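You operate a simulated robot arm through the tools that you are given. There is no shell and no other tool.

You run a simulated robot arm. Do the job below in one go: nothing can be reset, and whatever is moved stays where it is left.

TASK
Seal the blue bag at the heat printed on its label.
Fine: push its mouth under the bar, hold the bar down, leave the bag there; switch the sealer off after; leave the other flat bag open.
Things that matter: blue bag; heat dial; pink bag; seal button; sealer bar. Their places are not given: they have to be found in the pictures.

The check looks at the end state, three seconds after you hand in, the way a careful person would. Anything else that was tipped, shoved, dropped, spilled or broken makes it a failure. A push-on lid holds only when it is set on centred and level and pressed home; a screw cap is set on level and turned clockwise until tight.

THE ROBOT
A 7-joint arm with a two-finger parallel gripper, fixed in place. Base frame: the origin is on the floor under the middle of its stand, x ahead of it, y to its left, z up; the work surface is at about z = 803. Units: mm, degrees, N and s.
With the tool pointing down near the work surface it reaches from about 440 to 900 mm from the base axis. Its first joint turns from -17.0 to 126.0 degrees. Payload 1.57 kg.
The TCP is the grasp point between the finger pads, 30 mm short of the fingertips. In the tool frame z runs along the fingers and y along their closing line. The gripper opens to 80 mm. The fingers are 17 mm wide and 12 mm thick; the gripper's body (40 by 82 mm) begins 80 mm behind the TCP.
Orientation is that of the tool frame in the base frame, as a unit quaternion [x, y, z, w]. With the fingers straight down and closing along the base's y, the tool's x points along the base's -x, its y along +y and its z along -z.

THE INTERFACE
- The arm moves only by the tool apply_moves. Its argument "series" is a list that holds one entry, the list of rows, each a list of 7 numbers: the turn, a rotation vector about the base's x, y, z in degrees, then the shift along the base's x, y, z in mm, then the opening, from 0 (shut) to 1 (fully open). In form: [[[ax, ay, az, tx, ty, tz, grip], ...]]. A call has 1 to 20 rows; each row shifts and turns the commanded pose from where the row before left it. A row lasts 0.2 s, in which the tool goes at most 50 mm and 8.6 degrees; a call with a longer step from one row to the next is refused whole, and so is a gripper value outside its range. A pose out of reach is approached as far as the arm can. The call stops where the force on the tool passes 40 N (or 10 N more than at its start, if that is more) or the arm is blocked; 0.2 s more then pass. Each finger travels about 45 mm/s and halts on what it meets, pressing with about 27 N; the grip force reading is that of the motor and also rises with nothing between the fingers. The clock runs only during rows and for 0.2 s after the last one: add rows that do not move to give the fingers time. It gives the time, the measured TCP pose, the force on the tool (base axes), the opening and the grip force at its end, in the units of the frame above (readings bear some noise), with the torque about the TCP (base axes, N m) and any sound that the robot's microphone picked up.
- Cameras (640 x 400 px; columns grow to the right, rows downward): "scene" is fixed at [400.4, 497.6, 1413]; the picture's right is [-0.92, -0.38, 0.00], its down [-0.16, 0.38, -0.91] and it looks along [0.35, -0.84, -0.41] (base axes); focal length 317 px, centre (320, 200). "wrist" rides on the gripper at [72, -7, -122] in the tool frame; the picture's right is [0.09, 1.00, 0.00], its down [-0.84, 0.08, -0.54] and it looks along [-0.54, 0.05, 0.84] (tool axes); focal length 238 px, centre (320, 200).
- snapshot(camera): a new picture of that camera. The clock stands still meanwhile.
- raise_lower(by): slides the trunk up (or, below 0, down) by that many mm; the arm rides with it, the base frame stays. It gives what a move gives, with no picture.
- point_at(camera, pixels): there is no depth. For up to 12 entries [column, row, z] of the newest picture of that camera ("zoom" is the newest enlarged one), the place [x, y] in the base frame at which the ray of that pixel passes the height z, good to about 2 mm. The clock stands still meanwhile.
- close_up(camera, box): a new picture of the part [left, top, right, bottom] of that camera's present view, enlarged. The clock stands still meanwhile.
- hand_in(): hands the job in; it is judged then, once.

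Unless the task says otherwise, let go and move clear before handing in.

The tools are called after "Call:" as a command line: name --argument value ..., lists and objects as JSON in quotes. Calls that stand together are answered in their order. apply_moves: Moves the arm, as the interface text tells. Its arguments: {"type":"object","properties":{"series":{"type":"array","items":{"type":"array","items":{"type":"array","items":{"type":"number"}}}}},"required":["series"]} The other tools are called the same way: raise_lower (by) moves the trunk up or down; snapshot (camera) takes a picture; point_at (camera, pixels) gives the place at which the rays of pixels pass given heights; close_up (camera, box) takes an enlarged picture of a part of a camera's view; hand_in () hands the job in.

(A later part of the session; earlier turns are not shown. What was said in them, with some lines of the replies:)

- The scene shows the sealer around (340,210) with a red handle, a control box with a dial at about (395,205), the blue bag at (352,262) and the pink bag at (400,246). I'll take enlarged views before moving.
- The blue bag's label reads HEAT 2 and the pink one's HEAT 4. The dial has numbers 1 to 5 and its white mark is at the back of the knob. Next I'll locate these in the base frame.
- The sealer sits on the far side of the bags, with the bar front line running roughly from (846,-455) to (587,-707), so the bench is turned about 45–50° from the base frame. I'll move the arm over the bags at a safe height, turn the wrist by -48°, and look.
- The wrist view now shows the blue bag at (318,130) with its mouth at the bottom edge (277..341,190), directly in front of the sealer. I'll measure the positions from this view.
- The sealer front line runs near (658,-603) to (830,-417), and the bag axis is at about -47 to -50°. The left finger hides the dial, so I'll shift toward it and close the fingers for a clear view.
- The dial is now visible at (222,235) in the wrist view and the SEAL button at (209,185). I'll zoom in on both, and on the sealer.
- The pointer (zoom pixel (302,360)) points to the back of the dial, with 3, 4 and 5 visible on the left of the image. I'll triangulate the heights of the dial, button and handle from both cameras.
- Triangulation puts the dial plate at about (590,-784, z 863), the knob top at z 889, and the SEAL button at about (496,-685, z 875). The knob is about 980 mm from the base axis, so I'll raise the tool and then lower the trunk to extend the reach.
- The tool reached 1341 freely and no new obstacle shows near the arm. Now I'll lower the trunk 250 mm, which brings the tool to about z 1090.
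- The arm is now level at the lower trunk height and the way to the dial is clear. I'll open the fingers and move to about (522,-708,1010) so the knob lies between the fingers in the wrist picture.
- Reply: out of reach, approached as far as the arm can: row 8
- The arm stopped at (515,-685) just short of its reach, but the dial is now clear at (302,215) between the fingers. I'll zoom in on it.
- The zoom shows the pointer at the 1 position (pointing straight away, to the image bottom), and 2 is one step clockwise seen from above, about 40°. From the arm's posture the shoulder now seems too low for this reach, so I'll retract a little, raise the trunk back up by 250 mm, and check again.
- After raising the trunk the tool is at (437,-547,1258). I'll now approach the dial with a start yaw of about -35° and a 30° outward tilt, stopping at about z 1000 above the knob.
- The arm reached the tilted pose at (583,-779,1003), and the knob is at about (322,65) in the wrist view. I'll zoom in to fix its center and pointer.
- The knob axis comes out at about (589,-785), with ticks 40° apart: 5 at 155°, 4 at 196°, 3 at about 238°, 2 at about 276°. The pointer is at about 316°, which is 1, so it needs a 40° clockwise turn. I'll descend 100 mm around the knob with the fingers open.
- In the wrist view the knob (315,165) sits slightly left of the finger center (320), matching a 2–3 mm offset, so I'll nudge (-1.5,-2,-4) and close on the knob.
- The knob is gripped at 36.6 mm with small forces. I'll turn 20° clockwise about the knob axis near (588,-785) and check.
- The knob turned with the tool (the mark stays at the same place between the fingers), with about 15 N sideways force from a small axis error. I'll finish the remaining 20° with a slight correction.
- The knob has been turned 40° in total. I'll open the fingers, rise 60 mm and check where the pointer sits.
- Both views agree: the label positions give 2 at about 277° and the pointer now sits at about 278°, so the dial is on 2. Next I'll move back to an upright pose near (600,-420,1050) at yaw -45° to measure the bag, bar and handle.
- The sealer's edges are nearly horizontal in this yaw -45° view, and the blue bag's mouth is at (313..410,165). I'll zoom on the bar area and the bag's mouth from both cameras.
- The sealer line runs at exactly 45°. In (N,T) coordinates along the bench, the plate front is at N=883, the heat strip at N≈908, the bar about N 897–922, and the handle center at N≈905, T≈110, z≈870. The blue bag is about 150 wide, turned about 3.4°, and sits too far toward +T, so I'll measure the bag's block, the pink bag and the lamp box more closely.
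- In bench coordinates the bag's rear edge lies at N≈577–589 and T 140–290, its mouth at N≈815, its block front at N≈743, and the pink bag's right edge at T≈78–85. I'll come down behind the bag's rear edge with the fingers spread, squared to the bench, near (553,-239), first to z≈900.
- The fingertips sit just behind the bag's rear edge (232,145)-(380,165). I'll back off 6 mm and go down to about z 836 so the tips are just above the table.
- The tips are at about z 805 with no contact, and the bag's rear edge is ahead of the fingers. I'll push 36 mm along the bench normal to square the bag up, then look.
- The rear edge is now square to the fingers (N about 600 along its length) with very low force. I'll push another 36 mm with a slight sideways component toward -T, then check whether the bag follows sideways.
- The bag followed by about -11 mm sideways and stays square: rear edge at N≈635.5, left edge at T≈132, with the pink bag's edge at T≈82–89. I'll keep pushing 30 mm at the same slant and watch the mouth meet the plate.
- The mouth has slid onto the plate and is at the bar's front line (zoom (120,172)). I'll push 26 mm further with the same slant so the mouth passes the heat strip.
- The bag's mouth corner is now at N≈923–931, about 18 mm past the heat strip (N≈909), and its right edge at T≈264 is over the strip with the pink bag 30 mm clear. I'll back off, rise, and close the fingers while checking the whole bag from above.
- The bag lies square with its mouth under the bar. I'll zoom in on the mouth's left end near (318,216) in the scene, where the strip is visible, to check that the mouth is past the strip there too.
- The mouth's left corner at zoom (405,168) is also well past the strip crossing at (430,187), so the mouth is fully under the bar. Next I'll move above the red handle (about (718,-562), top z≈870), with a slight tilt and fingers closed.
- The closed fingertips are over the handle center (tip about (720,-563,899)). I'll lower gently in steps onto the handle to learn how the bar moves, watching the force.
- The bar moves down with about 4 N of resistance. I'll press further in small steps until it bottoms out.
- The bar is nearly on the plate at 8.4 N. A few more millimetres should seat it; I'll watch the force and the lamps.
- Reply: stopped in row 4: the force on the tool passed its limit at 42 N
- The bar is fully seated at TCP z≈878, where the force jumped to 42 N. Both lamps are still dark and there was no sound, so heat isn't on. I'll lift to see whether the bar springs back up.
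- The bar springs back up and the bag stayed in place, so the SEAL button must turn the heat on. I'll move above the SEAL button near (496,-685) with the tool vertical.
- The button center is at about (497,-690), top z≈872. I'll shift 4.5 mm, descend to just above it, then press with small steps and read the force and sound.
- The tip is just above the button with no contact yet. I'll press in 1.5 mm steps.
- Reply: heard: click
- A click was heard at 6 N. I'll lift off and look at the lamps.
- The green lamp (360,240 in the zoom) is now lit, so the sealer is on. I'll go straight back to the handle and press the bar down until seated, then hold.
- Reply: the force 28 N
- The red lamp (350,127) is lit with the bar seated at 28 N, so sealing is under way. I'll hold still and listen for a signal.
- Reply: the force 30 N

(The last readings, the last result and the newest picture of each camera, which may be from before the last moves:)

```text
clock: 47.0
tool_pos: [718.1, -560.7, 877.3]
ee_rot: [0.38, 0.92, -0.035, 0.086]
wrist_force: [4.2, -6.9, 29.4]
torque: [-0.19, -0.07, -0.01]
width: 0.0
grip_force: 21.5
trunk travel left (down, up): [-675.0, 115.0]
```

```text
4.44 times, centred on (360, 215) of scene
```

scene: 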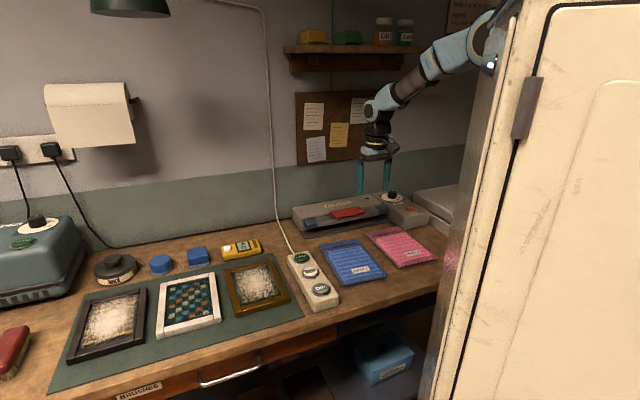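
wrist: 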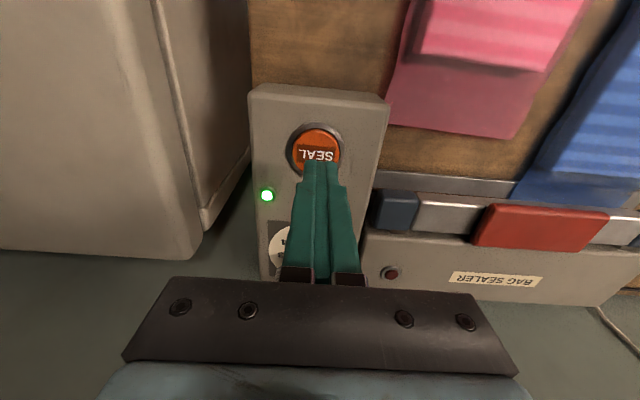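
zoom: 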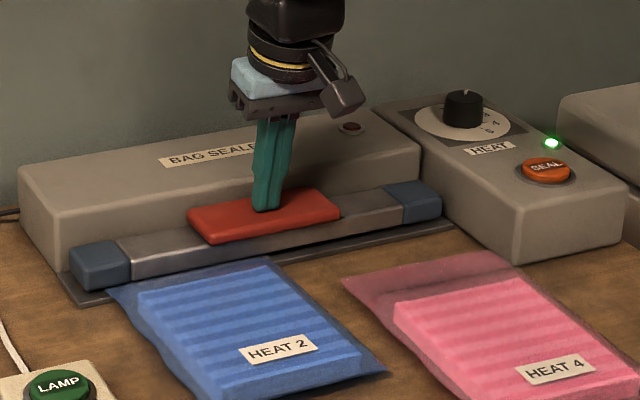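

The red lamp went out while the bar stayed seated at 29 N, which suggests the sealing cycle has finished. The green lamp is still on. I'll lift off slowly and check the bag.

Call:
apply_moves --series '[[[0, 0, 0, 0, 0, 6, 0], [0, 0, 0, 0, 0, 10, 0], [0, 0, 0, 0, 0, 15, 0], [0, 0, 0, 0, 0, 20, 0], [0, 0, 0, 0, 0, 25, 0]]]'

Call:
close_up --camera "scene" --box '[290, 170, 430, 260]'

Call:
close_up --camera "scene" --box '[300, 205, 370, 250]'

Call:
snapshot --camera "wrist"

```text
clock: 48.2
tool_pos: [717.8, -559.6, 951.0]
ee_rot: [0.381, 0.92, -0.034, 0.083]
wrist_force: [0.2, -0.4, -1.1]
torque: [-0.02, 0.03, -0.01]
width: 0.0
grip_force: 21.9
trunk travel left (down, up): [-675.0, 115.0]
```

```text
4.44 times, centred on (360, 215) of scene
```

zoom: 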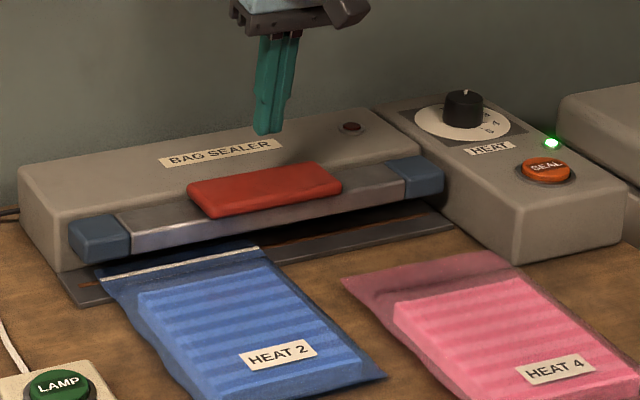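

```text
8.89 times, centred on (335, 228) of scene
```

zoom: 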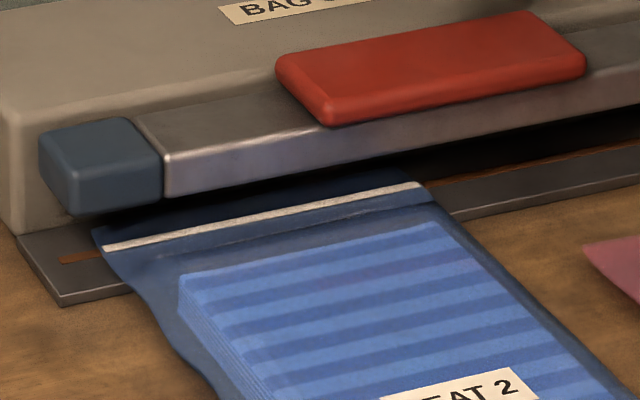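

```text
taken
```

wrist: 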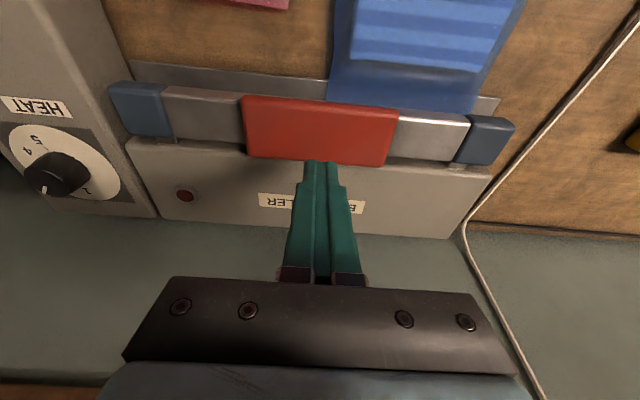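

A clean white seal line now runs across the full width of the blue bag, from (105,247) to (420,185) in the zoom. The green lamp is still on, so I'll go back over the SEAL button to switch the sealer off.

Call:
apply_moves --series '[[[3.54, 3.54, 0, -36.9, -21.5, 5, 0], [3.54, 3.54, 0, -36.9, -21.5, 5, 0], [0, 0, 0, -36.9, -21.5, 0, 0], [0, 0, 0, -36.9, -21.5, 0, 0], [0, 0, 0, -36.9, -21.5, -5, 0], [0, 0, 0, -36.9, -21.5, -10, 0], [0, 0, 0, 0, 0, -20, 0], [0, 0, 0, 0, 0, -15, 0]]]'

Call:
close_up --camera "scene" --box '[360, 160, 450, 230]'

```text
clock: 50.0
tool_pos: [496.6, -690.7, 909.1]
ee_rot: [0.383, 0.924, 0.0, 0.002]
wrist_force: [0.3, 0.2, -0.6]
torque: [-0.06, -0.02, -0.01]
width: 0.0
grip_force: 21.5
trunk travel left (down, up): [-675.0, 115.0]
```

```text
5.71 times, centred on (405, 195) of scene
```

zoom: 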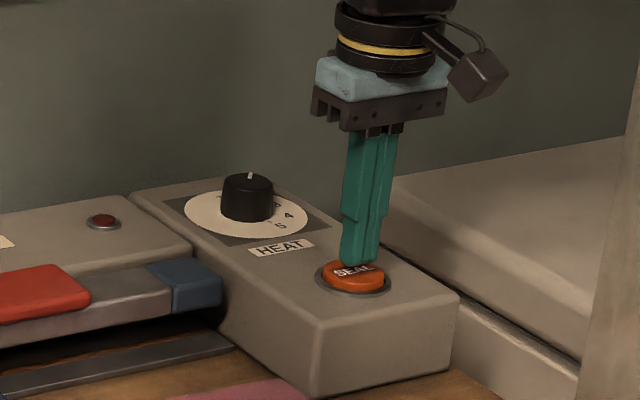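

The tip is over the button again at (355,265) in the zoom, about 9 mm above contact. I'll press once in small steps as before, then lift.

Call:
apply_moves --series '[[[0, 0, 0, 0, 0, -6, 0], [0, 0, 0, 0, 0, -3, 0], [0, 0, 0, 0, 0, -1.5, 0], [0, 0, 0, 0, 0, -1.5, 0], [0, 0, 0, 0, 0, -1.5, 0], [0, 0, 0, 0, 0, -1, 0]]]'

```text
clock: 51.4
tool_pos: [497.1, -690.0, 897.4]
ee_rot: [0.383, 0.924, -0.001, 0.002]
wrist_force: [-2.7, -0.1, 3.9]
torque: [0.02, 0.07, -0.01]
width: 0.0
grip_force: 21.1
trunk travel left (down, up): [-675.0, 115.0]
heard: click
```

A click was heard. I'll lift clear and check the lamp.

Call:
apply_moves --series '[[[0, 0, 0, 0, 0, 20, 0], [0, 0, 0, 0, 0, 30, 0], [0, 0, 0, 0, 0, 30, 0]]]'

Call:
close_up --camera "scene" --box '[360, 160, 450, 230]'

Call:
snapshot --camera "wrist"

```text
clock: 52.2
tool_pos: [495.4, -691.5, 976.5]
ee_rot: [0.384, 0.924, -0.001, 0.003]
wrist_force: [0.0, -0.2, -0.5]
torque: [-0.02, -0.01, 0.02]
width: 0.0
grip_force: 21.5
trunk travel left (down, up): [-675.0, 115.0]
```

```text
5.71 times, centred on (405, 195) of scene
```

zoom: 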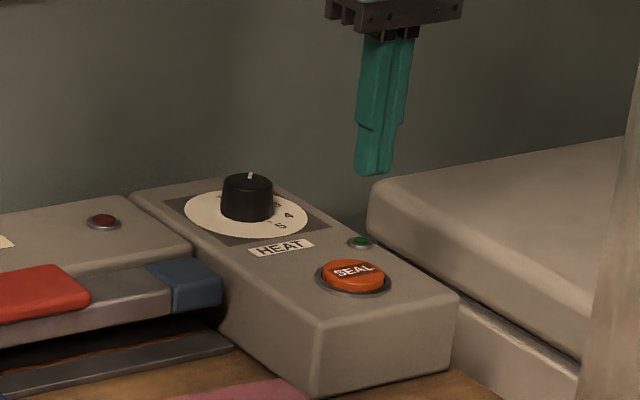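

```text
taken
```

wrist: 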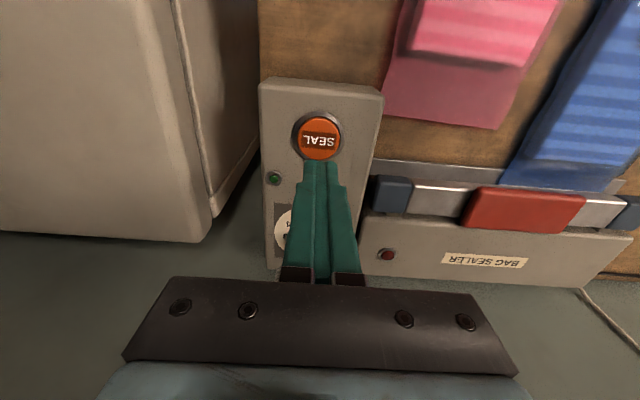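

The green lamp is dark again, so the sealer is off. I'll move the arm clear and take a last look at everything.

Call:
apply_moves --series '[[[0, 0, 0, 0, 30, 30, 0], [0, 0, 0, 5, 35, 25, 0.5], [0, 0, 0, 5, 35, 25, 0.5], [0, 0, 0, 5, 35, 20, 0.5], [0, 0, 0, 5, 35, 20, 0.5], [0, 0, 0, 0, 0, 0, 0.5]]]'

Call:
snapshot --camera "scene"

Call:
snapshot --camera "wrist"

Call:
close_up --camera "scene" --box '[280, 170, 460, 290]'

```text
clock: 53.6
tool_pos: [515.8, -516.6, 1096.1]
ee_rot: [0.382, 0.924, -0.001, 0.002]
wrist_force: [0.2, -1.2, 0.0]
torque: [0.02, 0.0, -0.02]
width: 40.3
grip_force: 0.2
trunk travel left (down, up): [-675.0, 115.0]
```

```text
taken
```

scene: 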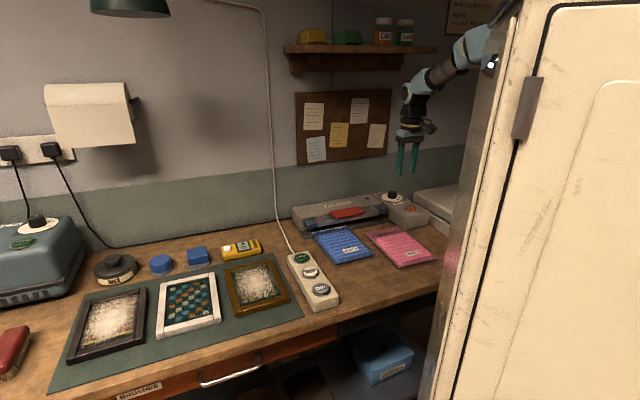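

```text
taken
```

wrist: 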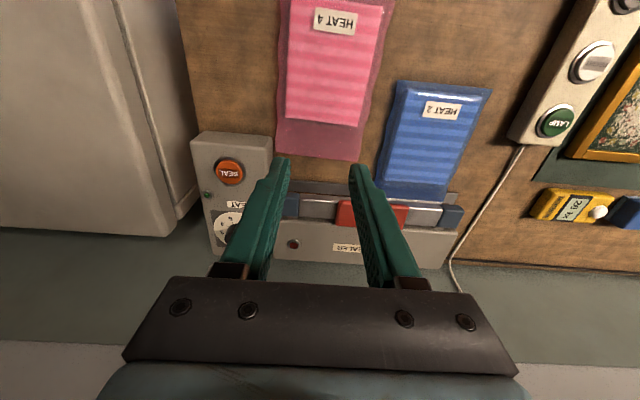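

```text
3.33 times, centred on (370, 230) of scene
```

zoom: 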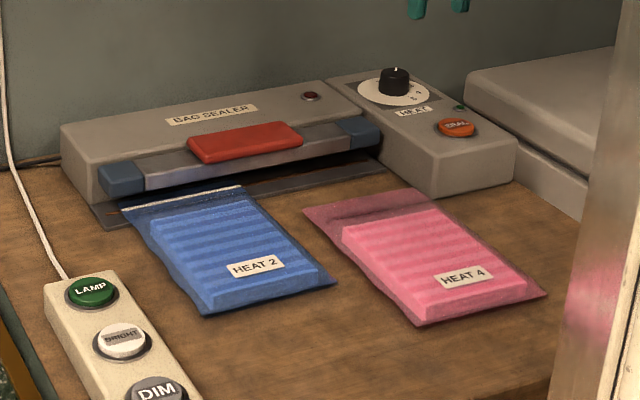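

The final pictures show the blue bag in the sealer with its seal line at (130..240,195). The dial is on 2, both lamps are dark, the pink bag and everything else are where they were, and the arm is clear. I'm handing in.

Call:
hand_in

```text
The job is handed in.
```

The blue bag is sealed at heat 2, the setting printed on its label, and I've handed the job in.

- **Heat:** the dial was on 1. I turned it to 2 and checked the pointer from both cameras.
- **Seal:** I pushed the bag's mouth past the heat strip and switched the sealer on. I held the bar down until the red lamp went out. A white seal line now runs across the full width of the bag, which is still in the sealer.
- **Off:** I pressed the SEAL button again, and both lamps are dark.
- **Everything else:** the pink bag is unmoved and still open. Nothing else looked disturbed in the last pictures, and the arm is clear of the bench.
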